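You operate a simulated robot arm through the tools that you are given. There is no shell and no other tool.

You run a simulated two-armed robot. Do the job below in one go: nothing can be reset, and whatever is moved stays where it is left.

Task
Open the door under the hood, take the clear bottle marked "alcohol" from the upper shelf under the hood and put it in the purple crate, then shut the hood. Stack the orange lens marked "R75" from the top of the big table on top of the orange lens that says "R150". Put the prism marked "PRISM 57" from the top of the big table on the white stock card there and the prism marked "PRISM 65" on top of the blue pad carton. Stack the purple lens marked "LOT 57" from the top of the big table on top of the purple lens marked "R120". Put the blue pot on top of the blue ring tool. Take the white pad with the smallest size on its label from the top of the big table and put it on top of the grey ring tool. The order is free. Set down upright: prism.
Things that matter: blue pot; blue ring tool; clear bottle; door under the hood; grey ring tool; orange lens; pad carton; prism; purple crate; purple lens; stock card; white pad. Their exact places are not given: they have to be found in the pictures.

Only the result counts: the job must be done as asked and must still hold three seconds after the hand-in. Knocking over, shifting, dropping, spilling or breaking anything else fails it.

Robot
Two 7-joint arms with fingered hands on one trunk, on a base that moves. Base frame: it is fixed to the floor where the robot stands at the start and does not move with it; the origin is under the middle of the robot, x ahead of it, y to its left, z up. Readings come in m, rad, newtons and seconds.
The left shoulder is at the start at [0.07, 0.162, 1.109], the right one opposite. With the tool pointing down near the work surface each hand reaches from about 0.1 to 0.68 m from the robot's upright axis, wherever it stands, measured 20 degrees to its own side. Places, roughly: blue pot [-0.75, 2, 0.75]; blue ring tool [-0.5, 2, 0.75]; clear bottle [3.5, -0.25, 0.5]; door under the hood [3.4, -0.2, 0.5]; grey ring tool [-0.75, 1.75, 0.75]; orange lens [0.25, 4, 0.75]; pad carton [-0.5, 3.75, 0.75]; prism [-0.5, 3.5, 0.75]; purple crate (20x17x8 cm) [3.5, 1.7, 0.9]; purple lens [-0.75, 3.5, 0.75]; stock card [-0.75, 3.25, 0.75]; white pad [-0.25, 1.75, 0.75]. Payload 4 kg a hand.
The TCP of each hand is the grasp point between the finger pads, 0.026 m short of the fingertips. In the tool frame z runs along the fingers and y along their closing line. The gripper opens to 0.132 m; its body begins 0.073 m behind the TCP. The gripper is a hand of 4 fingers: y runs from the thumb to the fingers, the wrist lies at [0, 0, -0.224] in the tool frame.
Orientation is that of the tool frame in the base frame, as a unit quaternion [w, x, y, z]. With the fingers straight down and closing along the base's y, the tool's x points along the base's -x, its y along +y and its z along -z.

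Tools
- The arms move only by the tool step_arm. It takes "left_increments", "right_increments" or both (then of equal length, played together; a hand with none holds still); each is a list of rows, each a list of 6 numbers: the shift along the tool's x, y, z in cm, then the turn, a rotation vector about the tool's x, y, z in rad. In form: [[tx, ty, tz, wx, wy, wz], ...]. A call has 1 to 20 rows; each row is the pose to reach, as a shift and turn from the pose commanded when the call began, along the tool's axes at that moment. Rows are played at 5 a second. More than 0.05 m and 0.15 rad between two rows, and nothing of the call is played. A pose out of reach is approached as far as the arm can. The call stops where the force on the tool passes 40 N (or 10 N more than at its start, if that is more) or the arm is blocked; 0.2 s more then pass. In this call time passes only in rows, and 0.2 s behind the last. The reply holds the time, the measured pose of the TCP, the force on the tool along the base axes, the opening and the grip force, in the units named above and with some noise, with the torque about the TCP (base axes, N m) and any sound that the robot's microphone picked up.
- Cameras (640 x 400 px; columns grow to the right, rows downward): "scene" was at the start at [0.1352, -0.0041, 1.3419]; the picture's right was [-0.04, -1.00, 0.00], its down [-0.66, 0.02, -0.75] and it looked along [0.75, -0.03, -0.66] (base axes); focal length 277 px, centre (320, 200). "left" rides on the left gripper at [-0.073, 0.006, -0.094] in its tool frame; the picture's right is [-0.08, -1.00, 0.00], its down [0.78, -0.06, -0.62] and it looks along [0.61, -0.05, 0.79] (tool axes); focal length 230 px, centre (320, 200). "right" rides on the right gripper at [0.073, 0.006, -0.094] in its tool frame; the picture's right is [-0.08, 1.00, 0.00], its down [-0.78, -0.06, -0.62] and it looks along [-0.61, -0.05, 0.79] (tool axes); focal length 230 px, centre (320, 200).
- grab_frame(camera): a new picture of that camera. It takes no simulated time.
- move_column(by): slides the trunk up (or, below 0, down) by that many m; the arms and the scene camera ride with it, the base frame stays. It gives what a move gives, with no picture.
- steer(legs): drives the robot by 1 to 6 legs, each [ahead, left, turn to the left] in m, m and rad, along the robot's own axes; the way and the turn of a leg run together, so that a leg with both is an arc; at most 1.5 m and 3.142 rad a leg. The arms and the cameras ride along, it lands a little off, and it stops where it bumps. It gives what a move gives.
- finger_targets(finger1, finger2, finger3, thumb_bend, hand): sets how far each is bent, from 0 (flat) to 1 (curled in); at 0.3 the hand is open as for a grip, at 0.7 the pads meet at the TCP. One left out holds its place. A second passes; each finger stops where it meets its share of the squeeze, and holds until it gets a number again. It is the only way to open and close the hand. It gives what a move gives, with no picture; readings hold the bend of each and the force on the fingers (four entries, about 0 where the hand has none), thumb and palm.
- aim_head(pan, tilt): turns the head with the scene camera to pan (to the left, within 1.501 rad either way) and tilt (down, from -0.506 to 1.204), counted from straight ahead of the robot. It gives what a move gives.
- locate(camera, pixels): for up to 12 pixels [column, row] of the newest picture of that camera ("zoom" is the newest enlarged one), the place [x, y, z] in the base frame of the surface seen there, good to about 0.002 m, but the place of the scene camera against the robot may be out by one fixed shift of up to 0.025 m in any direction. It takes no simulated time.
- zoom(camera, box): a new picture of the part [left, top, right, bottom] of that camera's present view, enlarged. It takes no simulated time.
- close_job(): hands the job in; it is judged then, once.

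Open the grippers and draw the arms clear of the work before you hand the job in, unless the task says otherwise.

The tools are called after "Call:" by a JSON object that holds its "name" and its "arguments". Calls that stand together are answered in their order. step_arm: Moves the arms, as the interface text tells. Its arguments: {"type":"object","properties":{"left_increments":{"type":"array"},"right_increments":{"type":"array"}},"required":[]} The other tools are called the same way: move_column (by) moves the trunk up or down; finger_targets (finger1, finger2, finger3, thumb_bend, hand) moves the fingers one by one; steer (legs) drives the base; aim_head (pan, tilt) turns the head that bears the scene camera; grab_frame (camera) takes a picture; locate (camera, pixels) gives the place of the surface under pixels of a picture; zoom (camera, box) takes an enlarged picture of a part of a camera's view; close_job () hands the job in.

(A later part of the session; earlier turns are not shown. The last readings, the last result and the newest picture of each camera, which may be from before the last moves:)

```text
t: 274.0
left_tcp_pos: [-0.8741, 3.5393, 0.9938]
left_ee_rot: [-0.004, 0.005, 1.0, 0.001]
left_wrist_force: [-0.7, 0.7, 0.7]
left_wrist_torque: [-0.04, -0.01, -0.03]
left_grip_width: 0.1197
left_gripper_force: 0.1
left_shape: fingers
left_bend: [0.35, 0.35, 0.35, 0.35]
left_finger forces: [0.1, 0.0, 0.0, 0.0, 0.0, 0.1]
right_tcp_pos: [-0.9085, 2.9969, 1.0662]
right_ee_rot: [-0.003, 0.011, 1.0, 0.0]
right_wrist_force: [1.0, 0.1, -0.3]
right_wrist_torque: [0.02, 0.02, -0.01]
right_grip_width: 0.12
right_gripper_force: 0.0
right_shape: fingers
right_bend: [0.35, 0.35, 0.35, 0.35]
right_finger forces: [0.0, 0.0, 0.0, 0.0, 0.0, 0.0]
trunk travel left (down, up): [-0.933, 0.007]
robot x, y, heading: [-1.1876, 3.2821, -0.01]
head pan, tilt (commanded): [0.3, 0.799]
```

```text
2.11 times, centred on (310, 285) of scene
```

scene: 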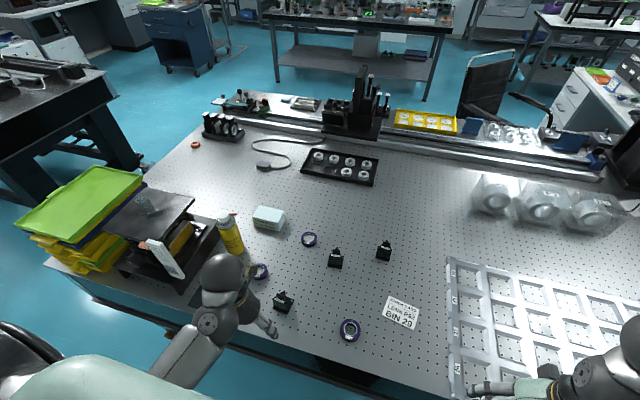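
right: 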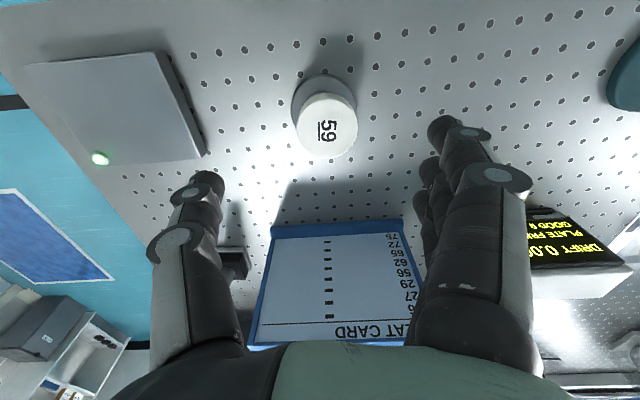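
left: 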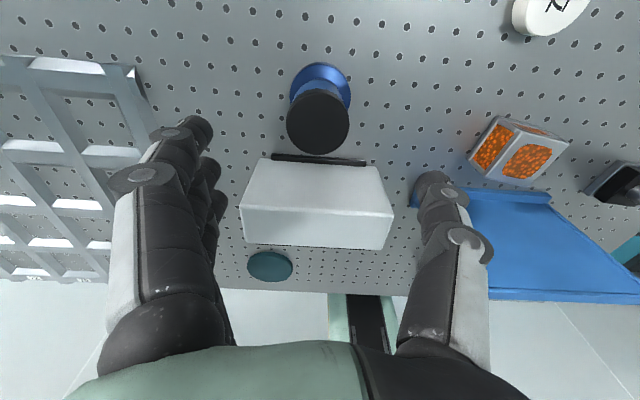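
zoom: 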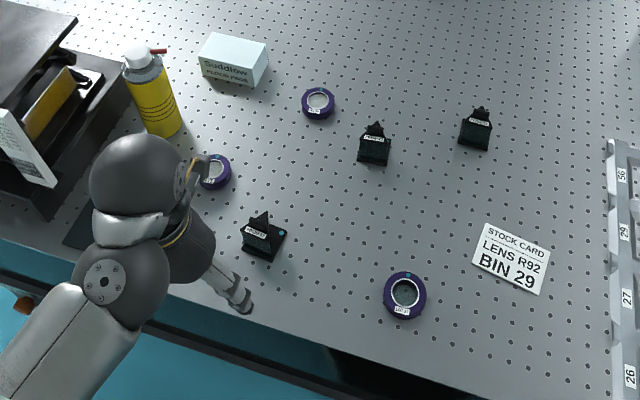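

I see three prisms at (336,258), (384,250), (284,302), three purple lenses at (309,240), (260,271), (349,330), the card (401,313), carton (268,217). I zoom in on each label.

Call:
{"name": "zoom", "arguments": {"camera": "scene", "box": [316, 235, 404, 275]}}

Call:
{"name": "zoom", "arguments": {"camera": "scene", "box": [245, 225, 325, 320]}}

Call:
{"name": "zoom", "arguments": {"camera": "scene", "box": [330, 310, 370, 350]}}

Call:
{"name": "zoom", "arguments": {"camera": "scene", "box": [180, 80, 390, 190]}}

```text
7.27 times, centred on (360, 255) of scene
```

zoom: 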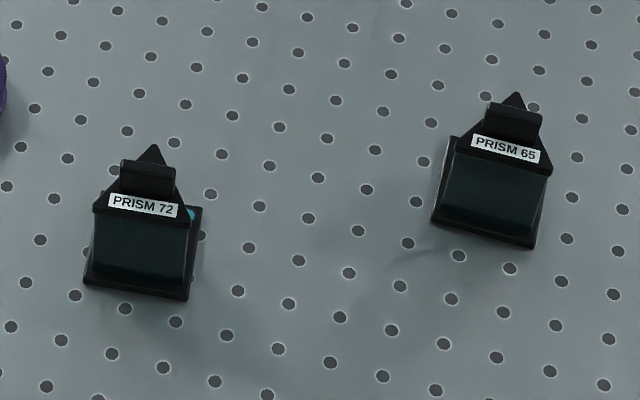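

```text
4.21 times, centred on (285, 272) of scene
```

zoom: 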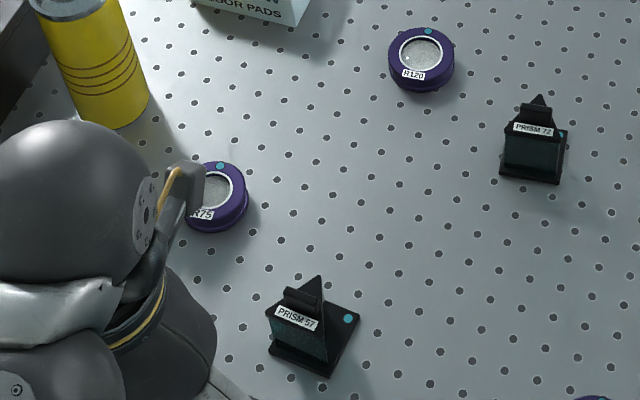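

```text
10.00 times, centred on (350, 330) of scene
```

zoom: 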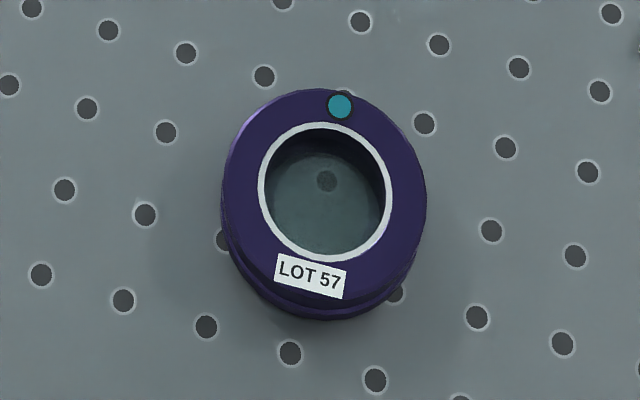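

```text
3.05 times, centred on (285, 135) of scene
```

zoom: 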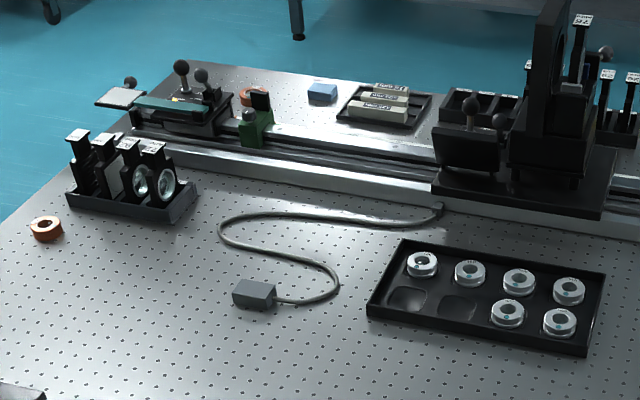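

Labels: purple R120 (309,240), R75 (260,271), LOT 57 (349,330); prisms 72, 65 (384,250), 57 (284,302). I measure positions.

Call:
{"name": "locate", "arguments": {"camera": "scene", "pixels": [[349, 328], [309, 238], [260, 270], [284, 296], [384, 246], [384, 258], [336, 265], [403, 313], [268, 212], [230, 225], [195, 144], [250, 130]]}}

Call:
{"name": "locate", "arguments": {"camera": "scene", "pixels": [[253, 211], [282, 213], [258, 205], [286, 222], [255, 224], [388, 297], [418, 303], [412, 330], [382, 320], [225, 210], [160, 255], [190, 290]]}}

```text
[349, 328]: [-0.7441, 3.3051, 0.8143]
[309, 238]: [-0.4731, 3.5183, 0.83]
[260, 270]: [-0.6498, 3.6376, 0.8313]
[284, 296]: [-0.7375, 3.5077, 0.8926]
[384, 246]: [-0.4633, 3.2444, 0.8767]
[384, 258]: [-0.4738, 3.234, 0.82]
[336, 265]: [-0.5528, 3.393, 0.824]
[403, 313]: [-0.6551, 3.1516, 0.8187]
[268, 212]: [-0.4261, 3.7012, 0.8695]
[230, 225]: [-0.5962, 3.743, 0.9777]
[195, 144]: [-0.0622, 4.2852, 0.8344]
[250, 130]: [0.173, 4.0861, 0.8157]
```

```text
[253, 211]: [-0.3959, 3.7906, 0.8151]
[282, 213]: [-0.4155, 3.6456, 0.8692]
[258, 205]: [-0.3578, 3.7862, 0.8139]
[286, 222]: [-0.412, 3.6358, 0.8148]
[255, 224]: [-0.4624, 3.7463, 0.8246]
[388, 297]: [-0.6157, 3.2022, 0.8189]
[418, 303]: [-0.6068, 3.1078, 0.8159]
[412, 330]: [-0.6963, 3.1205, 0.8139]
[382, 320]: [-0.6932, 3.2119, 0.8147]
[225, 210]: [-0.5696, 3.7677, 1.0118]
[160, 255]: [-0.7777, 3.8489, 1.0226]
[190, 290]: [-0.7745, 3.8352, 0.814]
```

I start with the purple lens LOT 57. I move the base to about (-1.05, 3.25) and bring the left hand above the lens.

Call:
{"name": "steer", "arguments": {"legs": [[0.14, -0.03, 0.01]]}}

Call:
{"name": "grab_frame", "arguments": {"camera": "left"}}

Call:
{"name": "grab_frame", "arguments": {"camera": "scene"}}

```text
t: 275.3
left_tcp_pos: [-0.7394, 3.514, 0.995]
left_ee_rot: [-0.003, -0.002, 1.0, 0.001]
left_wrist_force: [-0.5, -0.6, 0.6]
left_wrist_torque: [0.0, 0.02, 0.02]
left_grip_width: 0.1195
left_gripper_force: 0.2
left_shape: fingers
left_bend: [0.35, 0.35, 0.35, 0.35]
left_finger forces: [0.1, 0.0, 0.0, 0.1, 0.0, 0.0]
right_tcp_pos: [-0.767, 2.97, 1.0673]
right_ee_rot: [-0.003, 0.005, 1.0, 0.0]
right_wrist_force: [-0.3, 0.0, 0.3]
right_wrist_torque: [0.03, 0.0, 0.03]
right_grip_width: 0.1198
right_gripper_force: 0.1
right_shape: fingers
right_bend: [0.35, 0.35, 0.35, 0.35]
right_finger forces: [0.1, 0.1, 0.1, 0.0, 0.0, 0.0]
trunk travel left (down, up): [-0.933, 0.007]
robot x, y, heading: [-1.0465, 3.2511, -0.002]
head pan, tilt (commanded): [0.3, 0.799]
```

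```text
taken
```

left: 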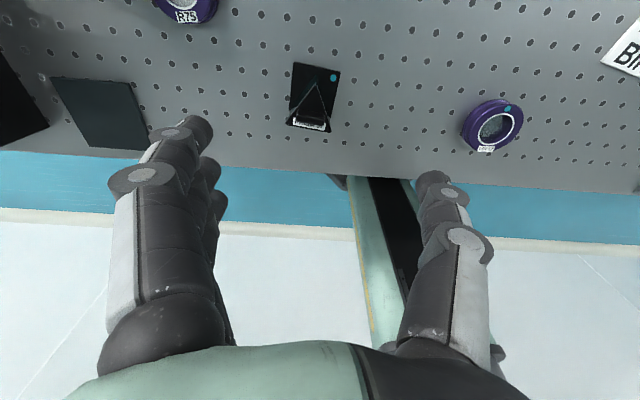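

```text
taken
```

scene: 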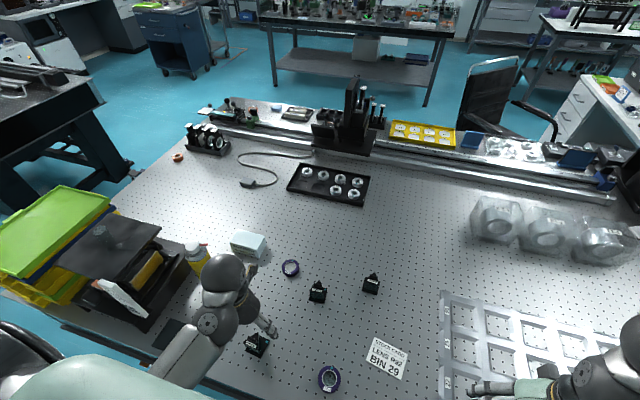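

The left camera shows PRISM 57 at (313,97) and the LOT 57 lens at (492,127). I move the left hand right by 21 cm and down to z≈0.93 above the lens.

Call:
{"name": "step_arm", "arguments": {"left_increments": [[0, -4.2, 0.5, 0, 0, 0], [0, -8.4, 1.5, 0, 0, 0], [0.2, -12.6, 3, 0, 0, 0], [0.4, -16.8, 5, 0, 0, 0], [0.5, -20.9, 6.5, 0, 0, 0]]}}

Call:
{"name": "grab_frame", "arguments": {"camera": "left"}}

```text
t: 276.5
left_tcp_pos: [-0.7416, 3.3021, 0.9273]
left_ee_rot: [-0.006, -0.002, 1.0, 0.001]
left_wrist_force: [-0.4, 0.1, -0.3]
left_wrist_torque: [0.0, 0.01, -0.02]
left_grip_width: 0.1198
left_gripper_force: 0.0
left_shape: fingers
left_bend: [0.35, 0.35, 0.35, 0.35]
left_finger forces: [0.0, 0.0, 0.0, 0.0, 0.0, 0.0]
right_tcp_pos: [-0.7656, 2.9689, 1.0663]
right_ee_rot: [-0.004, 0.005, 1.0, 0.0]
right_wrist_force: [0.2, -0.3, -0.3]
right_wrist_torque: [0.01, 0.0, -0.02]
right_grip_width: 0.1198
right_gripper_force: 0.0
right_shape: fingers
right_bend: [0.35, 0.35, 0.35, 0.35]
right_finger forces: [0.0, 0.0, 0.0, 0.0, 0.0, 0.0]
trunk travel left (down, up): [-0.933, 0.007]
robot x, y, heading: [-1.0515, 3.2513, -0.0]
head pan, tilt (commanded): [0.3, 0.799]
```

```text
taken
```

left: 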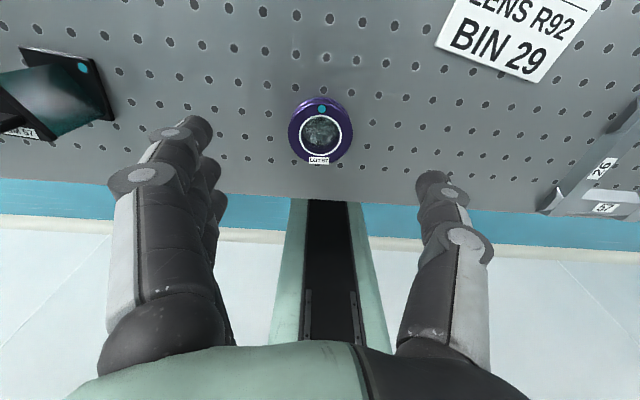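

The lens is at (320,130). I enlarge and locate its rim.

Call:
{"name": "zoom", "arguments": {"camera": "left", "box": [270, 80, 370, 180]}}

Call:
{"name": "locate", "arguments": {"camera": "left", "pixels": [[291, 130], [350, 130], [320, 103], [320, 158], [322, 98], [260, 130]]}}

```text
4.00 times, centred on (320, 130) of left
```

zoom: 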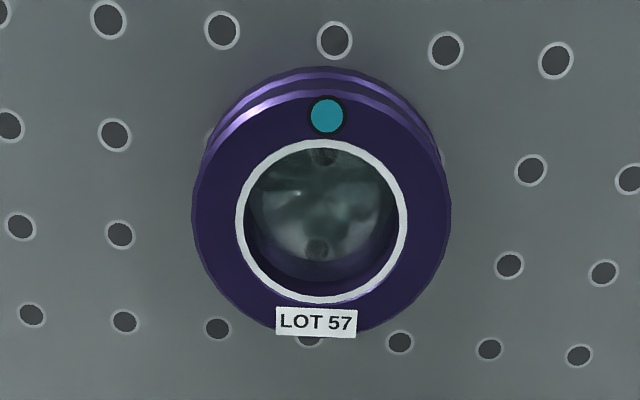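

```text
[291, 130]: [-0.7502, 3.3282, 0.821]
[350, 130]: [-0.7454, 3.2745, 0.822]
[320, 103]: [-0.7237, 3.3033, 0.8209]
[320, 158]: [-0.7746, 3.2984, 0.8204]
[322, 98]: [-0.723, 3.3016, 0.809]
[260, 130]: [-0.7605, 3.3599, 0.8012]
```

Lens centre (-0.749, 3.301), diameter 0.052, top 0.821, table 0.801. I shift 7.5 mm back and descend to TCP z≈0.835.

Call:
{"name": "step_arm", "arguments": {"left_increments": [[0.75, -0.1, 3, 0, 0, 0], [0.75, -0.1, 6, 0, 0, 0], [0.75, -0.1, 8, 0, 0, 0], [0.75, -0.1, 9.2, 0, 0, 0]]}}

Call:
{"name": "grab_frame", "arguments": {"camera": "left"}}

```text
t: 277.5
left_tcp_pos: [-0.7498, 3.303, 0.8363]
left_ee_rot: [-0.005, -0.001, 1.0, 0.001]
left_wrist_force: [1.0, 0.6, 0.2]
left_wrist_torque: [0.02, 0.01, -0.01]
left_grip_width: 0.1199
left_gripper_force: 0.0
left_shape: fingers
left_bend: [0.35, 0.35, 0.35, 0.35]
left_finger forces: [0.0, 0.0, 0.0, 0.1, 0.0, 0.0]
right_tcp_pos: [-0.7651, 2.9686, 1.0671]
right_ee_rot: [-0.003, 0.005, 1.0, 0.0]
right_wrist_force: [0.2, 0.1, -0.3]
right_wrist_torque: [-0.01, -0.01, -0.03]
right_grip_width: 0.1197
right_gripper_force: 0.1
right_shape: fingers
right_bend: [0.35, 0.35, 0.35, 0.35]
right_finger forces: [0.0, 0.0, 0.1, 0.1, 0.0, 0.0]
trunk travel left (down, up): [-0.933, 0.007]
robot x, y, heading: [-1.051, 3.251, -0.003]
head pan, tilt (commanded): [0.3, 0.799]
```

```text
taken
```

left: 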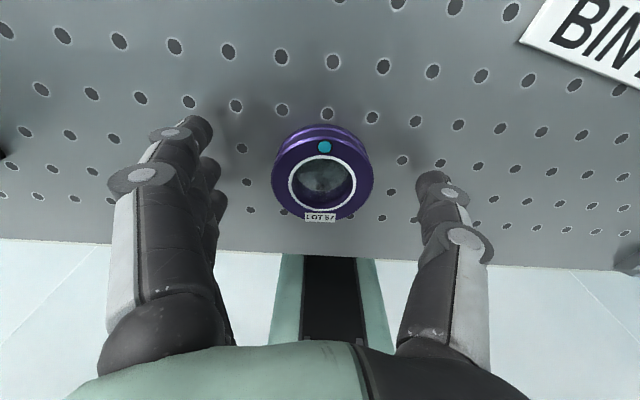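

The lens is centred between thumb and fingers. I close on it and lift.

Call:
{"name": "finger_targets", "arguments": {"hand": "left", "finger1": 0.68, "finger2": 0.68, "finger3": 0.68, "thumb_bend": 0.68}}

Call:
{"name": "step_arm", "arguments": {"left_increments": [[0, 0, -2, 0, 0, 0], [0, 0, -5, 0, 0, 0], [0, 0, -9, 0, 0, 0], [0, 0, -12, 0, 0, 0]]}}

Call:
{"name": "grab_frame", "arguments": {"camera": "left"}}

```text
t: 278.5
left_tcp_pos: [-0.7501, 3.303, 0.8364]
left_ee_rot: [-0.004, -0.002, 1.0, 0.0]
left_wrist_force: [-0.5, 0.1, -0.4]
left_wrist_torque: [0.02, 0.0, 0.0]
left_grip_width: 0.0495
left_gripper_force: 20.5
left_shape: fingers
left_bend: [0.61, 0.55, 0.59, 0.59]
left_finger forces: [4.2, 9.1, 7.1, 0.0, 20.4, 0.0]
right_tcp_pos: [-0.7649, 2.97, 1.0667]
right_ee_rot: [-0.003, 0.006, 1.0, 0.0]
right_wrist_force: [0.7, -0.1, -1.3]
right_wrist_torque: [0.02, -0.01, 0.01]
right_grip_width: 0.1197
right_gripper_force: 0.0
right_shape: fingers
right_bend: [0.35, 0.35, 0.35, 0.35]
right_finger forces: [0.0, 0.1, 0.1, 0.1, 0.0, 0.0]
trunk travel left (down, up): [-0.933, 0.007]
robot x, y, heading: [-1.0513, 3.2511, -0.002]
head pan, tilt (commanded): [0.3, 0.799]
```

```text
t: 279.5
left_tcp_pos: [-0.7487, 3.3033, 0.9559]
left_ee_rot: [-0.005, -0.001, 1.0, 0.001]
left_wrist_force: [0.6, 0.2, -0.4]
left_wrist_torque: [0.03, 0.01, 0.03]
left_grip_width: 0.0493
left_gripper_force: 20.9
left_shape: fingers
left_bend: [0.61, 0.56, 0.59, 0.59]
left_finger forces: [4.5, 9.1, 7.3, 0.1, 20.3, 0.0]
right_tcp_pos: [-0.7662, 2.9689, 1.0655]
right_ee_rot: [-0.003, 0.005, 1.0, 0.0]
right_wrist_force: [0.3, 0.3, 0.6]
right_wrist_torque: [0.01, -0.01, -0.01]
right_grip_width: 0.1198
right_gripper_force: 0.1
right_shape: fingers
right_bend: [0.35, 0.35, 0.35, 0.35]
right_finger forces: [0.0, 0.0, 0.1, 0.0, 0.0, 0.1]
trunk travel left (down, up): [-0.933, 0.007]
robot x, y, heading: [-1.0486, 3.2514, 0.002]
head pan, tilt (commanded): [0.3, 0.799]
```

```text
taken
```

left: 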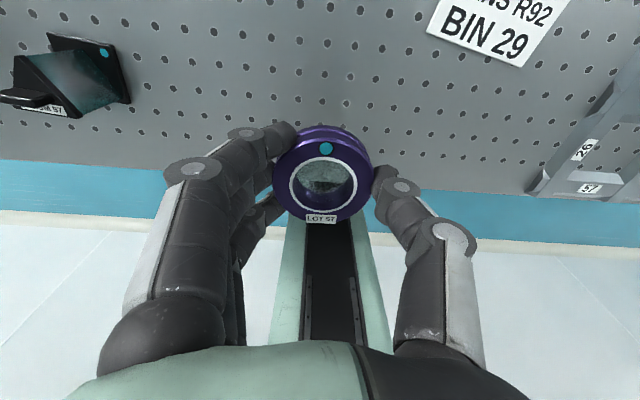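

Lens is held level. I measure its offset in the hand and move it beside R120, to (-0.475,3.41), above the other prism.

Call:
{"name": "locate", "arguments": {"camera": "left", "pixels": [[277, 180], [371, 178], [324, 140], [324, 216], [325, 130]]}}

Call:
{"name": "step_arm", "arguments": {"left_increments": [[-4.3, 1.7, -0.5, 0, 0, 0], [-8.6, 3.4, -1, 0, 0, 0], [-12.9, 5.1, -1.5, 0, 0, 0], [-17.2, 6.8, -1.5, 0, 0, 0], [-21.5, 8.5, -1.5, 0, 0, 0], [-25.5, 10, -1.5, 0, 0, 0], [-27.4, 10.7, -1.5, 0, 0, 0]]}}

Call:
{"name": "grab_frame", "arguments": {"camera": "left"}}

```text
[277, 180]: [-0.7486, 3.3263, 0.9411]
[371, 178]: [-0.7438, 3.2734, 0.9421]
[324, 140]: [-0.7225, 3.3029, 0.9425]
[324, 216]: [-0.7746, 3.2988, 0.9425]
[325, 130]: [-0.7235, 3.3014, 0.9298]
```

```text
t: 281.1
left_tcp_pos: [-0.4753, 3.409, 0.9683]
left_ee_rot: [-0.005, 0.0, 1.0, 0.001]
left_wrist_force: [0.0, 0.3, -0.1]
left_wrist_torque: [0.01, -0.04, -0.03]
left_grip_width: 0.0491
left_gripper_force: 20.7
left_shape: fingers
left_bend: [0.62, 0.56, 0.59, 0.59]
left_finger forces: [4.7, 9.2, 7.4, 0.0, 20.3, 0.1]
right_tcp_pos: [-0.7647, 2.9685, 1.0664]
right_ee_rot: [-0.005, 0.006, 1.0, 0.0]
right_wrist_force: [0.1, 0.3, -0.3]
right_wrist_torque: [0.03, 0.03, -0.01]
right_grip_width: 0.1199
right_gripper_force: 0.0
right_shape: fingers
right_bend: [0.35, 0.35, 0.35, 0.35]
right_finger forces: [0.1, 0.0, 0.0, 0.1, 0.0, 0.1]
trunk travel left (down, up): [-0.933, 0.007]
robot x, y, heading: [-1.0475, 3.249, -0.001]
head pan, tilt (commanded): [0.3, 0.799]
```

```text
taken
```

left: 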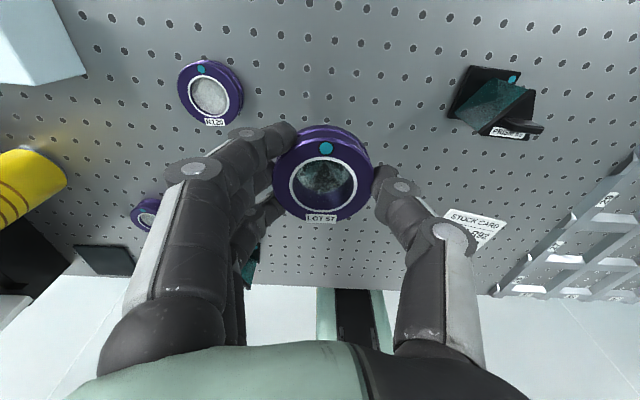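

R120 is visible at (208,92). I enlarge and locate its rim.

Call:
{"name": "zoom", "arguments": {"camera": "left", "box": [160, 45, 260, 140]}}

```text
4.21 times, centred on (210, 92) of left
```

zoom: 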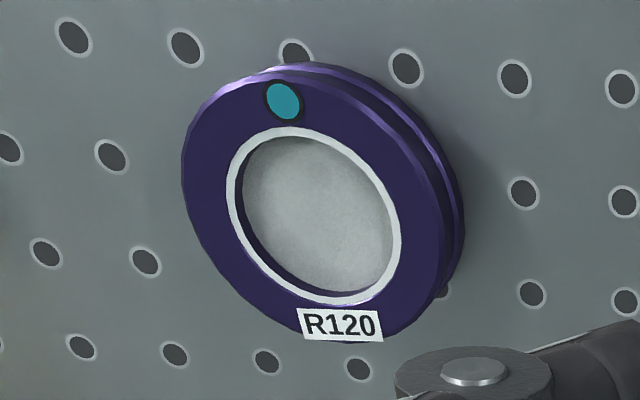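

I locate the inner white ring and outer rim points.

Call:
{"name": "locate", "arguments": {"camera": "zoom", "pixels": [[229, 185], [399, 245], [290, 129], [340, 302], [186, 170], [438, 262], [262, 82], [330, 338], [410, 150], [215, 260]]}}

```text
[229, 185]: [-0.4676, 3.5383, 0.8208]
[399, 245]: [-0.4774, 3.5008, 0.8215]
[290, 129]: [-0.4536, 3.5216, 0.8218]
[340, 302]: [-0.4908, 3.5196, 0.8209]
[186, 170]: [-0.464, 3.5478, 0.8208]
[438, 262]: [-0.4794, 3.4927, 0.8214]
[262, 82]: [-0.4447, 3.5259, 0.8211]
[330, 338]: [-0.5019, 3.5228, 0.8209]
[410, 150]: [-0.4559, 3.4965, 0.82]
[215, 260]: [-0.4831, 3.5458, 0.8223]
```

R120 centre (-0.4727,3.520), top z 0.821. I move above it so the held lens is concentric.

Call:
{"name": "step_arm", "arguments": {"left_increments": [[-0.1, 4, 0, 0, 0, 0], [-0.2, 8, 0, 0, 0, 0], [-0.26, 11.4, 0, 0, 0, 0]]}}

Call:
{"name": "move_column", "arguments": {"by": -0.1}}

Call:
{"name": "grab_frame", "arguments": {"camera": "left"}}

```text
t: 281.9
left_tcp_pos: [-0.4732, 3.5245, 0.9701]
left_ee_rot: [-0.004, -0.001, 1.0, 0.001]
left_wrist_force: [0.5, 0.1, -1.2]
left_wrist_torque: [-0.01, 0.03, 0.01]
left_grip_width: 0.0488
left_gripper_force: 20.7
left_shape: fingers
left_bend: [0.62, 0.56, 0.59, 0.59]
left_finger forces: [4.8, 9.2, 7.4, 0.1, 20.3, 0.0]
right_tcp_pos: [-0.7652, 2.9695, 1.0669]
right_ee_rot: [-0.004, 0.005, 1.0, -0.001]
right_wrist_force: [0.3, 0.6, 0.6]
right_wrist_torque: [0.0, -0.02, 0.0]
right_grip_width: 0.1198
right_gripper_force: 0.0
right_shape: fingers
right_bend: [0.35, 0.35, 0.35, 0.35]
right_finger forces: [0.0, 0.1, 0.0, 0.0, 0.0, 0.0]
trunk travel left (down, up): [-0.933, 0.007]
robot x, y, heading: [-1.0489, 3.2535, -0.001]
head pan, tilt (commanded): [0.3, 0.799]
```

```text
t: 283.3
left_tcp_pos: [-0.4725, 3.5258, 0.8693]
left_ee_rot: [-0.004, -0.001, 1.0, 0.001]
left_wrist_force: [-0.1, -0.9, -0.5]
left_wrist_torque: [-0.02, 0.0, 0.0]
left_grip_width: 0.0489
left_gripper_force: 20.8
left_shape: fingers
left_bend: [0.62, 0.56, 0.59, 0.59]
left_finger forces: [4.9, 9.2, 7.4, 0.0, 20.3, 0.1]
right_tcp_pos: [-0.7659, 2.9687, 0.9666]
right_ee_rot: [-0.004, 0.005, 1.0, 0.0]
right_wrist_force: [-0.3, 0.7, 0.5]
right_wrist_torque: [0.02, 0.0, 0.0]
right_grip_width: 0.12
right_gripper_force: 0.1
right_shape: fingers
right_bend: [0.35, 0.35, 0.35, 0.35]
right_finger forces: [0.0, 0.1, 0.1, 0.0, 0.0, 0.0]
trunk travel left (down, up): [-0.833, 0.107]
robot x, y, heading: [-1.0471, 3.2519, 0.001]
head pan, tilt (commanded): [0.3, 0.799]
```

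```text
taken
```

left: 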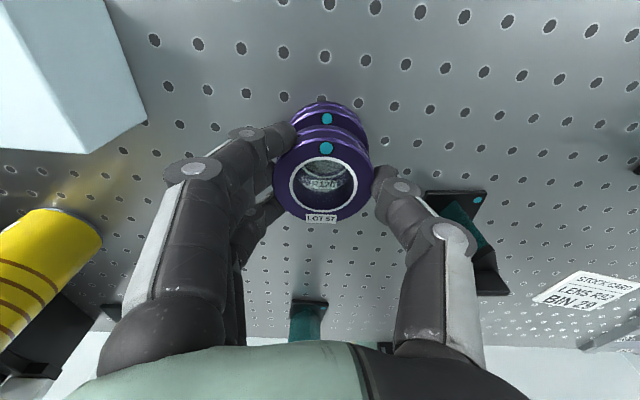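

Nearly stacked: 1.4 cm to go. I adjust 2 mm in y and lower in small steps.

Call:
{"name": "step_arm", "arguments": {"left_increments": [[0, -0.2, 0.4, 0, 0, 0], [0, -0.2, 0.8, 0, 0, 0], [0, -0.2, 1.1, 0, 0, 0]]}}

Call:
{"name": "step_arm", "arguments": {"left_increments": [[0, 0, 0.15, 0, 0, 0], [0, 0, 0.2, 0, 0, 0]]}}

Call:
{"name": "step_arm", "arguments": {"left_increments": [[0, 0, 0.1, 0, 0, 0], [0, 0, 0.15, 0, 0, 0]]}}

```text
t: 284.1
left_tcp_pos: [-0.4721, 3.5227, 0.8587]
left_ee_rot: [-0.005, -0.002, 1.0, 0.0]
left_wrist_force: [0.2, 0.1, -0.1]
left_wrist_torque: [-0.01, 0.01, 0.0]
left_grip_width: 0.0488
left_gripper_force: 21.1
left_shape: fingers
left_bend: [0.62, 0.56, 0.59, 0.59]
left_finger forces: [4.8, 9.1, 7.6, 0.1, 20.3, 0.0]
right_tcp_pos: [-0.7656, 2.9684, 0.9654]
right_ee_rot: [-0.003, 0.005, 1.0, 0.0]
right_wrist_force: [0.8, -0.7, -0.3]
right_wrist_torque: [0.02, -0.01, 0.0]
right_grip_width: 0.1197
right_gripper_force: 0.1
right_shape: fingers
right_bend: [0.35, 0.35, 0.35, 0.35]
right_finger forces: [0.1, 0.0, 0.1, 0.0, 0.0, 0.0]
trunk travel left (down, up): [-0.833, 0.107]
robot x, y, heading: [-1.0488, 3.2534, -0.0]
head pan, tilt (commanded): [0.3, 0.799]
```

```text
t: 284.7
left_tcp_pos: [-0.4734, 3.5215, 0.8571]
left_ee_rot: [-0.005, -0.002, 1.0, 0.0]
left_wrist_force: [-0.4, -0.1, -0.6]
left_wrist_torque: [0.02, -0.01, 0.01]
left_grip_width: 0.049
left_gripper_force: 20.9
left_shape: fingers
left_bend: [0.62, 0.56, 0.59, 0.59]
left_finger forces: [4.7, 9.2, 7.5, 0.1, 20.4, 0.1]
right_tcp_pos: [-0.766, 2.9698, 0.9663]
right_ee_rot: [-0.004, 0.006, 1.0, 0.0]
right_wrist_force: [0.5, -0.8, 0.7]
right_wrist_torque: [0.03, -0.02, -0.01]
right_grip_width: 0.1198
right_gripper_force: 0.0
right_shape: fingers
right_bend: [0.35, 0.35, 0.35, 0.35]
right_finger forces: [0.0, 0.1, 0.0, 0.0, 0.1, 0.0]
trunk travel left (down, up): [-0.833, 0.107]
robot x, y, heading: [-1.0475, 3.2488, 0.004]
head pan, tilt (commanded): [0.3, 0.799]
```

```text
t: 285.3
left_tcp_pos: [-0.473, 3.5232, 0.8555]
left_ee_rot: [-0.004, -0.001, 1.0, 0.0]
left_wrist_force: [0.3, -0.3, -0.3]
left_wrist_torque: [-0.02, -0.02, -0.02]
left_grip_width: 0.0489
left_gripper_force: 21.0
left_shape: fingers
left_bend: [0.62, 0.56, 0.59, 0.59]
left_finger forces: [4.8, 9.2, 7.5, 0.1, 20.3, 0.0]
right_tcp_pos: [-0.765, 2.9696, 0.9676]
right_ee_rot: [-0.003, 0.005, 1.0, 0.001]
right_wrist_force: [0.4, 1.2, -0.1]
right_wrist_torque: [0.0, 0.0, -0.01]
right_grip_width: 0.1198
right_gripper_force: 0.0
right_shape: fingers
right_bend: [0.35, 0.35, 0.35, 0.35]
right_finger forces: [0.0, 0.1, 0.0, 0.0, 0.0, 0.0]
trunk travel left (down, up): [-0.833, 0.107]
robot x, y, heading: [-1.053, 3.251, -0.002]
head pan, tilt (commanded): [0.3, 0.799]
```

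No contact yet; I go on 1.5 mm at a time.

Call:
{"name": "step_arm", "arguments": {"left_increments": [[0, 0, 0.1, 0, 0, 0], [0, 0, 0.15, 0, 0, 0]]}}

Call:
{"name": "step_arm", "arguments": {"left_increments": [[0, 0, 0.1, 0, 0, 0], [0, 0, 0.15, 0, 0, 0]]}}

```text
t: 285.9
left_tcp_pos: [-0.4728, 3.5226, 0.855]
left_ee_rot: [-0.004, -0.001, 1.0, 0.001]
left_wrist_force: [0.5, 1.3, 8.0]
left_wrist_torque: [-0.06, 0.01, -0.02]
left_grip_width: 0.0486
left_gripper_force: 21.6
left_shape: fingers
left_bend: [0.62, 0.56, 0.59, 0.59]
left_finger forces: [5.2, 9.7, 8.1, 0.1, 20.9, 0.0]
right_tcp_pos: [-0.7657, 2.969, 0.9664]
right_ee_rot: [-0.003, 0.005, 1.0, 0.0]
right_wrist_force: [-0.2, 0.1, 0.8]
right_wrist_torque: [0.0, -0.02, 0.01]
right_grip_width: 0.1197
right_gripper_force: 0.1
right_shape: fingers
right_bend: [0.35, 0.35, 0.35, 0.35]
right_finger forces: [0.0, 0.1, 0.0, 0.1, 0.0, 0.0]
trunk travel left (down, up): [-0.833, 0.107]
robot x, y, heading: [-1.0451, 3.2541, -0.002]
head pan, tilt (commanded): [0.3, 0.799]
```

```text
t: 286.5
left_tcp_pos: [-0.4722, 3.5227, 0.8548]
left_ee_rot: [-0.002, -0.002, 1.0, 0.001]
left_wrist_force: [2.5, 3.3, 16.8]
left_wrist_torque: [-0.03, -0.04, -0.02]
left_grip_width: 0.0488
left_gripper_force: 23.3
left_shape: fingers
left_bend: [0.62, 0.56, 0.59, 0.59]
left_finger forces: [6.0, 10.4, 8.5, 0.1, 21.5, 0.1]
right_tcp_pos: [-0.767, 2.9683, 0.9674]
right_ee_rot: [-0.003, 0.005, 1.0, 0.0]
right_wrist_force: [-0.4, -0.3, 0.7]
right_wrist_torque: [-0.04, -0.04, 0.0]
right_grip_width: 0.1197
right_gripper_force: 0.1
right_shape: fingers
right_bend: [0.35, 0.35, 0.35, 0.35]
right_finger forces: [0.0, 0.1, 0.0, 0.1, 0.1, 0.1]
trunk travel left (down, up): [-0.833, 0.107]
robot x, y, heading: [-1.0501, 3.2556, -0.001]
head pan, tilt (commanded): [0.3, 0.799]
```

Contact made (17 N). I relieve by 2 mm and open in two stages.

Call:
{"name": "step_arm", "arguments": {"left_increments": [[0, 0, -0.2, 0, 0, 0]]}}

Call:
{"name": "finger_targets", "arguments": {"hand": "left", "finger1": 0.59, "finger2": 0.525, "finger3": 0.56, "thumb_bend": 0.56}}

Call:
{"name": "finger_targets", "arguments": {"hand": "left", "finger1": 0.35, "finger2": 0.35, "finger3": 0.35, "thumb_bend": 0.35}}

Call:
{"name": "move_column", "arguments": {"by": 0.1}}

Call:
{"name": "grab_frame", "arguments": {"camera": "left"}}

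Call:
{"name": "zoom", "arguments": {"camera": "left", "box": [270, 70, 370, 170]}}

```text
t: 286.9
left_tcp_pos: [-0.4735, 3.522, 0.8547]
left_ee_rot: [-0.005, -0.001, 1.0, 0.001]
left_wrist_force: [3.1, 2.5, 11.0]
left_wrist_torque: [-0.03, -0.01, 0.01]
left_grip_width: 0.0487
left_gripper_force: 22.7
left_shape: fingers
left_bend: [0.62, 0.56, 0.59, 0.59]
left_finger forces: [6.1, 10.3, 8.3, 0.0, 21.5, 0.0]
right_tcp_pos: [-0.7659, 2.9694, 0.9673]
right_ee_rot: [-0.004, 0.005, 1.0, -0.001]
right_wrist_force: [0.3, 0.4, 0.4]
right_wrist_torque: [-0.02, 0.0, -0.01]
right_grip_width: 0.1196
right_gripper_force: 0.0
right_shape: fingers
right_bend: [0.35, 0.35, 0.35, 0.35]
right_finger forces: [0.0, 0.0, 0.0, 0.0, 0.1, 0.0]
trunk travel left (down, up): [-0.833, 0.107]
robot x, y, heading: [-1.049, 3.2516, -0.002]
head pan, tilt (commanded): [0.3, 0.799]
```

```text
t: 287.9
left_tcp_pos: [-0.4733, 3.5216, 0.8548]
left_ee_rot: [-0.006, -0.001, 1.0, 0.001]
left_wrist_force: [0.5, 1.0, 0.2]
left_wrist_torque: [-0.01, 0.0, 0.0]
left_grip_width: 0.0516
left_gripper_force: 2.8
left_shape: fingers
left_bend: [0.58, 0.51, 0.55, 0.55]
left_finger forces: [1.3, 0.7, 1.4, 0.1, 2.5, 0.0]
right_tcp_pos: [-0.7653, 2.9704, 0.9664]
right_ee_rot: [-0.004, 0.005, 1.0, 0.0]
right_wrist_force: [0.1, -1.3, 0.2]
right_wrist_torque: [0.0, -0.05, 0.0]
right_grip_width: 0.1196
right_gripper_force: 0.1
right_shape: fingers
right_bend: [0.35, 0.35, 0.35, 0.35]
right_finger forces: [0.0, 0.0, 0.0, 0.0, 0.0, 0.0]
trunk travel left (down, up): [-0.833, 0.107]
robot x, y, heading: [-1.0494, 3.2512, -0.004]
head pan, tilt (commanded): [0.3, 0.799]
```

```text
t: 288.9
left_tcp_pos: [-0.4733, 3.5223, 0.8551]
left_ee_rot: [-0.005, -0.002, 1.0, 0.001]
left_wrist_force: [0.3, 0.4, 0.1]
left_wrist_torque: [0.0, 0.02, -0.01]
left_grip_width: 0.1193
left_gripper_force: 0.2
left_shape: fingers
left_bend: [0.35, 0.35, 0.35, 0.35]
left_finger forces: [0.1, 0.0, 0.0, 0.0, 0.0, 0.0]
right_tcp_pos: [-0.7658, 2.9698, 0.9671]
right_ee_rot: [-0.004, 0.006, 1.0, 0.0]
right_wrist_force: [0.4, 0.2, 0.8]
right_wrist_torque: [0.01, -0.03, -0.04]
right_grip_width: 0.1199
right_gripper_force: 0.0
right_shape: fingers
right_bend: [0.35, 0.35, 0.35, 0.35]
right_finger forces: [0.1, 0.0, 0.0, 0.0, 0.0, 0.0]
trunk travel left (down, up): [-0.833, 0.107]
robot x, y, heading: [-1.0484, 3.2488, -0.003]
head pan, tilt (commanded): [0.3, 0.799]
```

```text
t: 290.2
left_tcp_pos: [-0.4736, 3.5221, 0.9544]
left_ee_rot: [-0.005, -0.002, 1.0, 0.001]
left_wrist_force: [0.2, -0.3, 0.2]
left_wrist_torque: [-0.01, 0.02, 0.01]
left_grip_width: 0.1196
left_gripper_force: 0.1
left_shape: fingers
left_bend: [0.35, 0.35, 0.35, 0.35]
left_finger forces: [0.0, 0.1, 0.1, 0.1, 0.1, 0.1]
right_tcp_pos: [-0.7653, 2.9705, 1.0658]
right_ee_rot: [-0.004, 0.005, 1.0, 0.001]
right_wrist_force: [-0.3, -0.7, -0.2]
right_wrist_torque: [-0.01, 0.0, 0.04]
right_grip_width: 0.1195
right_gripper_force: 0.0
right_shape: fingers
right_bend: [0.35, 0.35, 0.35, 0.35]
right_finger forces: [0.0, 0.0, 0.1, 0.1, 0.0, 0.0]
trunk travel left (down, up): [-0.933, 0.007]
robot x, y, heading: [-1.051, 3.2518, -0.001]
head pan, tilt (commanded): [0.3, 0.799]
```

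```text
taken
```

left: 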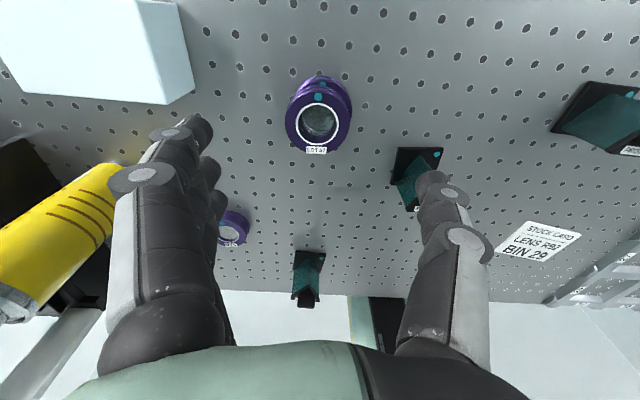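

```text
4.00 times, centred on (320, 120) of left
```

zoom: 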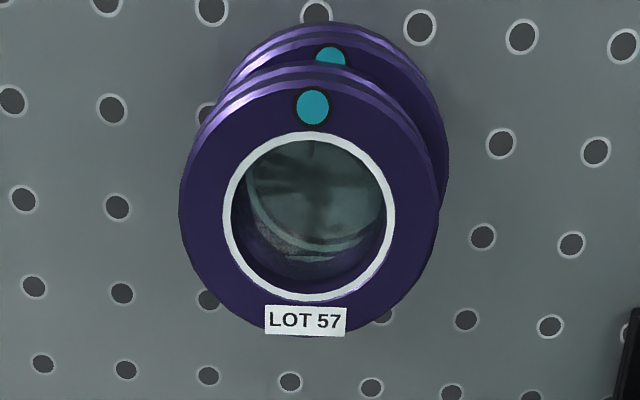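

LOT 57 sits on R120. I check the offset.

Call:
{"name": "locate", "arguments": {"camera": "zoom", "pixels": [[184, 210], [434, 205], [300, 82], [310, 330], [445, 180], [325, 30]]}}

```text
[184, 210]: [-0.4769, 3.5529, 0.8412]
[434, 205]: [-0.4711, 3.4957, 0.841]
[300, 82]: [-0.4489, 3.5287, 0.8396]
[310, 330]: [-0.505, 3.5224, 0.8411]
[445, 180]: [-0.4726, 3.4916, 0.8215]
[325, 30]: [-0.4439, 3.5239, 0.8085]
```

Offset is only ~4 mm: good. Now PRISM 57: I bring the left hand above it at z≈0.99 to look closely.

Call:
{"name": "step_arm", "arguments": {"left_increments": [[3, 0, -2.5, 0, 0, 0], [7.5, -0.3, -3.5, 0, 0, 0], [12, -0.6, -3.5, 0, 0, 0], [16.5, -0.9, -3.5, 0, 0, 0], [21, -1.2, -3.5, 0, 0, 0], [25.5, -1.5, -3.5, 0, 0, 0]]}}

Call:
{"name": "grab_frame", "arguments": {"camera": "left"}}

Call:
{"name": "zoom", "arguments": {"camera": "left", "box": [250, 40, 390, 160]}}

```text
t: 291.6
left_tcp_pos: [-0.7296, 3.5058, 0.9937]
left_ee_rot: [-0.003, -0.001, 1.0, 0.001]
left_wrist_force: [0.5, 0.6, 0.5]
left_wrist_torque: [0.0, -0.02, -0.01]
left_grip_width: 0.1196
left_gripper_force: 0.1
left_shape: fingers
left_bend: [0.35, 0.35, 0.35, 0.35]
left_finger forces: [0.0, 0.0, 0.1, 0.0, 0.1, 0.1]
right_tcp_pos: [-0.7676, 2.9686, 1.0667]
right_ee_rot: [-0.003, 0.005, 1.0, 0.0]
right_wrist_force: [-0.2, 0.1, -1.2]
right_wrist_torque: [0.0, -0.03, 0.01]
right_grip_width: 0.1196
right_gripper_force: 0.0
right_shape: fingers
right_bend: [0.35, 0.35, 0.35, 0.35]
right_finger forces: [0.1, 0.0, 0.0, 0.0, 0.1, 0.0]
trunk travel left (down, up): [-0.933, 0.007]
robot x, y, heading: [-1.0548, 3.2506, -0.004]
head pan, tilt (commanded): [0.3, 0.799]
```

```text
taken
```

left: 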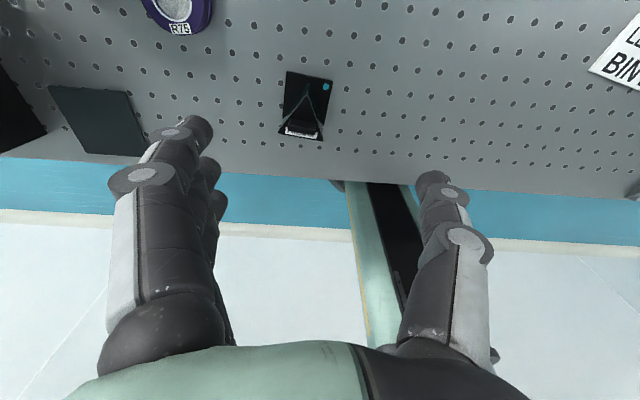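

```text
3.33 times, centred on (320, 100) of left
```

zoom: 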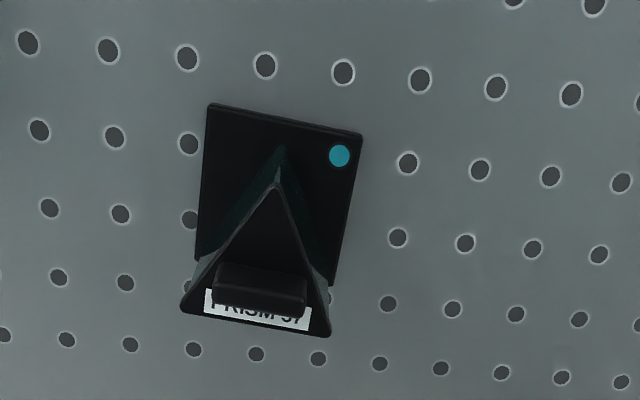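

The prism stands on a square plate, a triangular body with a small bar on its cap, label facing the robot. I look at its shape from the scene camera too.

Call:
{"name": "aim_head", "arguments": {"pan": 0.75, "tilt": 0.95}}

Call:
{"name": "grab_frame", "arguments": {"camera": "scene"}}

Call:
{"name": "locate", "arguments": {"camera": "zoom", "pixels": [[210, 108], [360, 137], [197, 258], [333, 283], [278, 190], [185, 305], [328, 333], [225, 270], [305, 285], [230, 310], [300, 312], [265, 288]]}}

```text
t: 292.5
left_tcp_pos: [-0.7273, 3.506, 0.9904]
left_ee_rot: [-0.006, -0.003, 1.0, 0.001]
left_wrist_force: [0.1, -0.2, 0.3]
left_wrist_torque: [0.01, 0.0, 0.0]
left_grip_width: 0.1198
left_gripper_force: 0.0
left_shape: fingers
left_bend: [0.35, 0.35, 0.35, 0.35]
left_finger forces: [0.0, 0.0, 0.1, 0.1, 0.1, 0.0]
right_tcp_pos: [-0.7656, 2.9691, 1.0656]
right_ee_rot: [-0.005, 0.006, 1.0, 0.0]
right_wrist_force: [0.0, -0.1, -0.7]
right_wrist_torque: [-0.01, -0.02, -0.01]
right_grip_width: 0.1197
right_gripper_force: 0.1
right_shape: fingers
right_bend: [0.35, 0.35, 0.35, 0.35]
right_finger forces: [0.0, 0.1, 0.1, 0.0, 0.0, 0.0]
trunk travel left (down, up): [-0.933, 0.007]
robot x, y, heading: [-1.0494, 3.2525, -0.003]
head pan, tilt (commanded): [0.75, 0.949]
```

```text
taken
```

scene: 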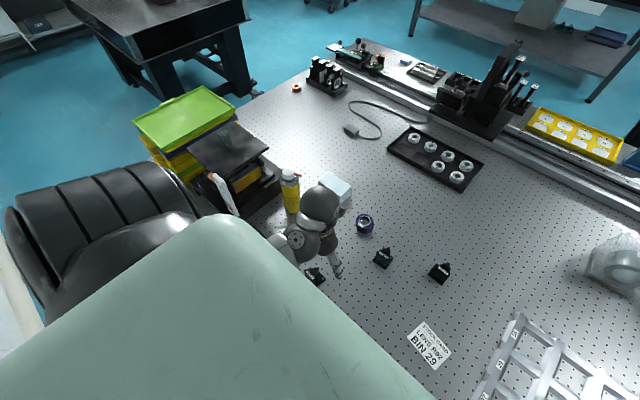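

```text
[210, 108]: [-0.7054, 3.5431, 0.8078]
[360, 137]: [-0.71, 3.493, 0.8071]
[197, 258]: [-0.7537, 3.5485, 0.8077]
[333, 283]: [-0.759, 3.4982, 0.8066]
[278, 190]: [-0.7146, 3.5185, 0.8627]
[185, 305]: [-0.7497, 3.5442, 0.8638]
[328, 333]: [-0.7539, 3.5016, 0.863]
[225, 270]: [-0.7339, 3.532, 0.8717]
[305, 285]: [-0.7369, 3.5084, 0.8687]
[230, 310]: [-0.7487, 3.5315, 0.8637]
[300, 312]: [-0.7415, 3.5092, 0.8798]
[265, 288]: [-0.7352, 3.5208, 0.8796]
```

The prism's tab (top bar) is about 2.4 cm × 1 cm, z 0.863–0.880, above the plate's centre. I enlarge it further to find the tab's exact centre.

Call:
{"name": "zoom", "arguments": {"camera": "left", "box": [275, 90, 335, 145]}}

```text
7.27 times, centred on (305, 118) of left
```

zoom: 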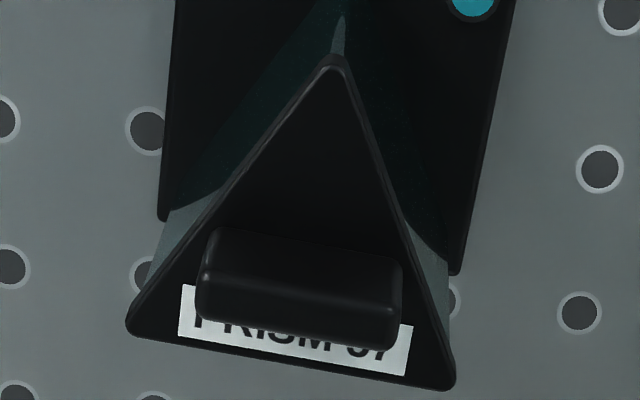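

I locate the tab's top corners.

Call:
{"name": "locate", "arguments": {"camera": "zoom", "pixels": [[212, 282], [395, 303], [205, 312], [385, 342], [300, 305], [215, 240], [395, 265], [335, 65], [140, 322], [445, 380]]}}

```text
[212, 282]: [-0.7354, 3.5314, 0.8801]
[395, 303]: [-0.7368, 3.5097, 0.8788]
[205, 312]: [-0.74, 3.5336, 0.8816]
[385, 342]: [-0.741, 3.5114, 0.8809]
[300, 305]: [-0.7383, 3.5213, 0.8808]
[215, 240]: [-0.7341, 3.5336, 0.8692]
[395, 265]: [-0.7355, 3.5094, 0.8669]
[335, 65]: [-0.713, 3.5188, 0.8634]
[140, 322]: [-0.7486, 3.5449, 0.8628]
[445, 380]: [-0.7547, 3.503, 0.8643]
```

Tab centre (-0.738, 3.521), top z 0.881. I narrow the left fingers, yaw 5° to match, and go above it at z≈0.93.

Call:
{"name": "finger_targets", "arguments": {"hand": "left", "finger1": 0.5, "finger2": 0.5, "finger3": 0.5, "thumb_bend": 0.5}}

Call:
{"name": "step_arm", "arguments": {"left_increments": [[0.5, 0.75, 2, 0, 0, 0.045], [1.0, 1.5, 4, 0, 0, 0.09], [1.0, 1.5, 6, 0, 0, 0.09]]}}

Call:
{"name": "grab_frame", "arguments": {"camera": "left"}}

Call:
{"name": "zoom", "arguments": {"camera": "left", "box": [240, 70, 400, 210]}}

```text
t: 293.5
left_tcp_pos: [-0.7283, 3.506, 0.9926]
left_ee_rot: [-0.005, -0.002, 1.0, 0.001]
left_wrist_force: [-1.1, -0.1, -0.4]
left_wrist_torque: [-0.01, -0.01, 0.02]
left_grip_width: 0.0713
left_gripper_force: 0.0
left_shape: fingers
left_bend: [0.5, 0.5, 0.5, 0.5]
left_finger forces: [0.0, 0.1, 0.1, 0.1, 0.0, 0.1]
right_tcp_pos: [-0.7655, 2.9697, 1.0676]
right_ee_rot: [-0.003, 0.005, 1.0, -0.001]
right_wrist_force: [-0.7, 0.4, 0.9]
right_wrist_torque: [-0.02, -0.02, -0.01]
right_grip_width: 0.1198
right_gripper_force: 0.1
right_shape: fingers
right_bend: [0.35, 0.35, 0.35, 0.35]
right_finger forces: [0.1, 0.0, 0.0, 0.0, 0.0, 0.1]
trunk travel left (down, up): [-0.933, 0.007]
robot x, y, heading: [-1.0486, 3.2501, -0.001]
head pan, tilt (commanded): [0.75, 0.949]
```

```text
t: 294.3
left_tcp_pos: [-0.739, 3.5206, 0.9314]
left_ee_rot: [-0.004, 0.044, 0.999, 0.002]
left_wrist_force: [0.0, 0.6, 0.5]
left_wrist_torque: [-0.01, 0.02, -0.01]
left_grip_width: 0.0715
left_gripper_force: 0.0
left_shape: fingers
left_bend: [0.5, 0.5, 0.5, 0.5]
left_finger forces: [0.0, 0.1, 0.0, 0.0, 0.0, 0.1]
right_tcp_pos: [-0.7653, 2.9683, 1.0679]
right_ee_rot: [-0.003, 0.005, 1.0, 0.001]
right_wrist_force: [1.0, 0.2, 0.2]
right_wrist_torque: [-0.02, -0.04, -0.01]
right_grip_width: 0.1199
right_gripper_force: 0.1
right_shape: fingers
right_bend: [0.35, 0.35, 0.35, 0.35]
right_finger forces: [0.1, 0.0, 0.1, 0.0, 0.0, 0.0]
trunk travel left (down, up): [-0.933, 0.007]
robot x, y, heading: [-1.053, 3.2505, 0.0]
head pan, tilt (commanded): [0.75, 0.949]
```

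```text
taken
```

left: 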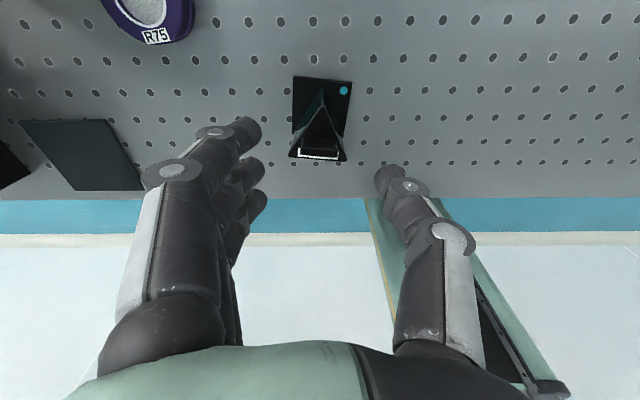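

```text
2.86 times, centred on (320, 140) of left
```

zoom: 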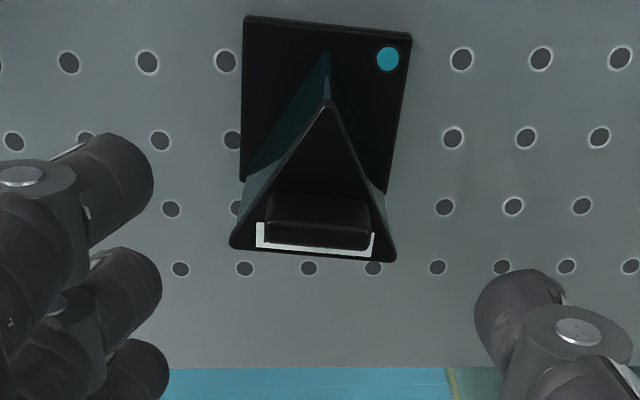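

Well aligned. I descend to TCP z≈0.893 so the fingertips pass the tab but stay above the cap.

Call:
{"name": "step_arm", "arguments": {"left_increments": [[0, 0, 1.5, 0, 0, 0], [0, 0, 3, 0, 0, 0], [0, 0, 3.8, 0, 0, 0]]}}

Call:
{"name": "grab_frame", "arguments": {"camera": "left"}}

Call:
{"name": "zoom", "arguments": {"camera": "left", "box": [230, 80, 410, 240]}}

```text
t: 295.1
left_tcp_pos: [-0.7395, 3.5209, 0.8941]
left_ee_rot: [-0.006, 0.043, 0.999, 0.001]
left_wrist_force: [0.3, -0.3, -0.2]
left_wrist_torque: [-0.02, 0.02, -0.03]
left_grip_width: 0.0713
left_gripper_force: 0.2
left_shape: fingers
left_bend: [0.5, 0.5, 0.5, 0.5]
left_finger forces: [0.0, 0.1, 0.1, 0.0, 0.1, 0.0]
right_tcp_pos: [-0.7662, 2.9702, 1.0672]
right_ee_rot: [-0.004, 0.004, 1.0, -0.001]
right_wrist_force: [0.1, 0.5, -2.0]
right_wrist_torque: [0.01, 0.01, 0.01]
right_grip_width: 0.1194
right_gripper_force: 0.1
right_shape: fingers
right_bend: [0.35, 0.35, 0.35, 0.35]
right_finger forces: [0.0, 0.0, 0.1, 0.1, 0.0, 0.0]
trunk travel left (down, up): [-0.933, 0.007]
robot x, y, heading: [-1.0461, 3.2524, -0.001]
head pan, tilt (commanded): [0.75, 0.949]
```

```text
taken
```

left: 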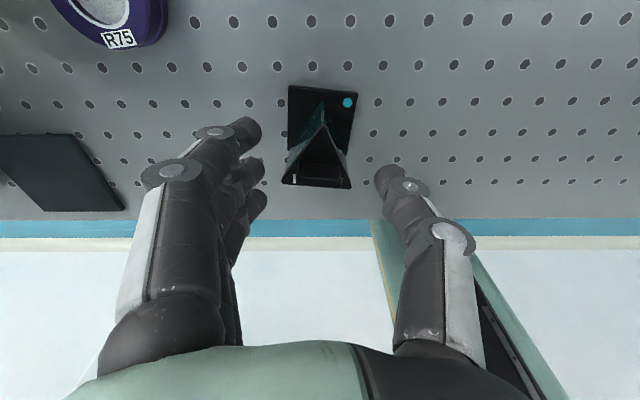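

```text
2.50 times, centred on (320, 160) of left
```

zoom: 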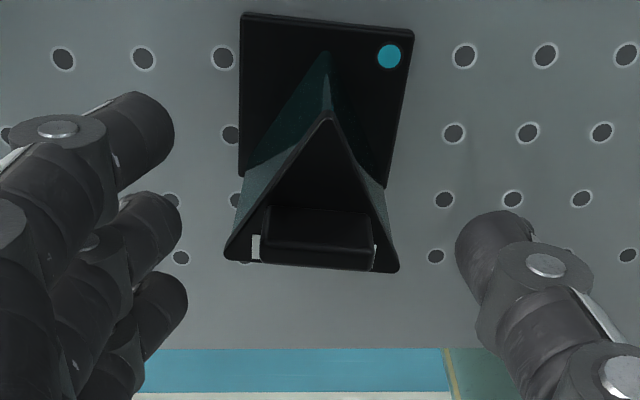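

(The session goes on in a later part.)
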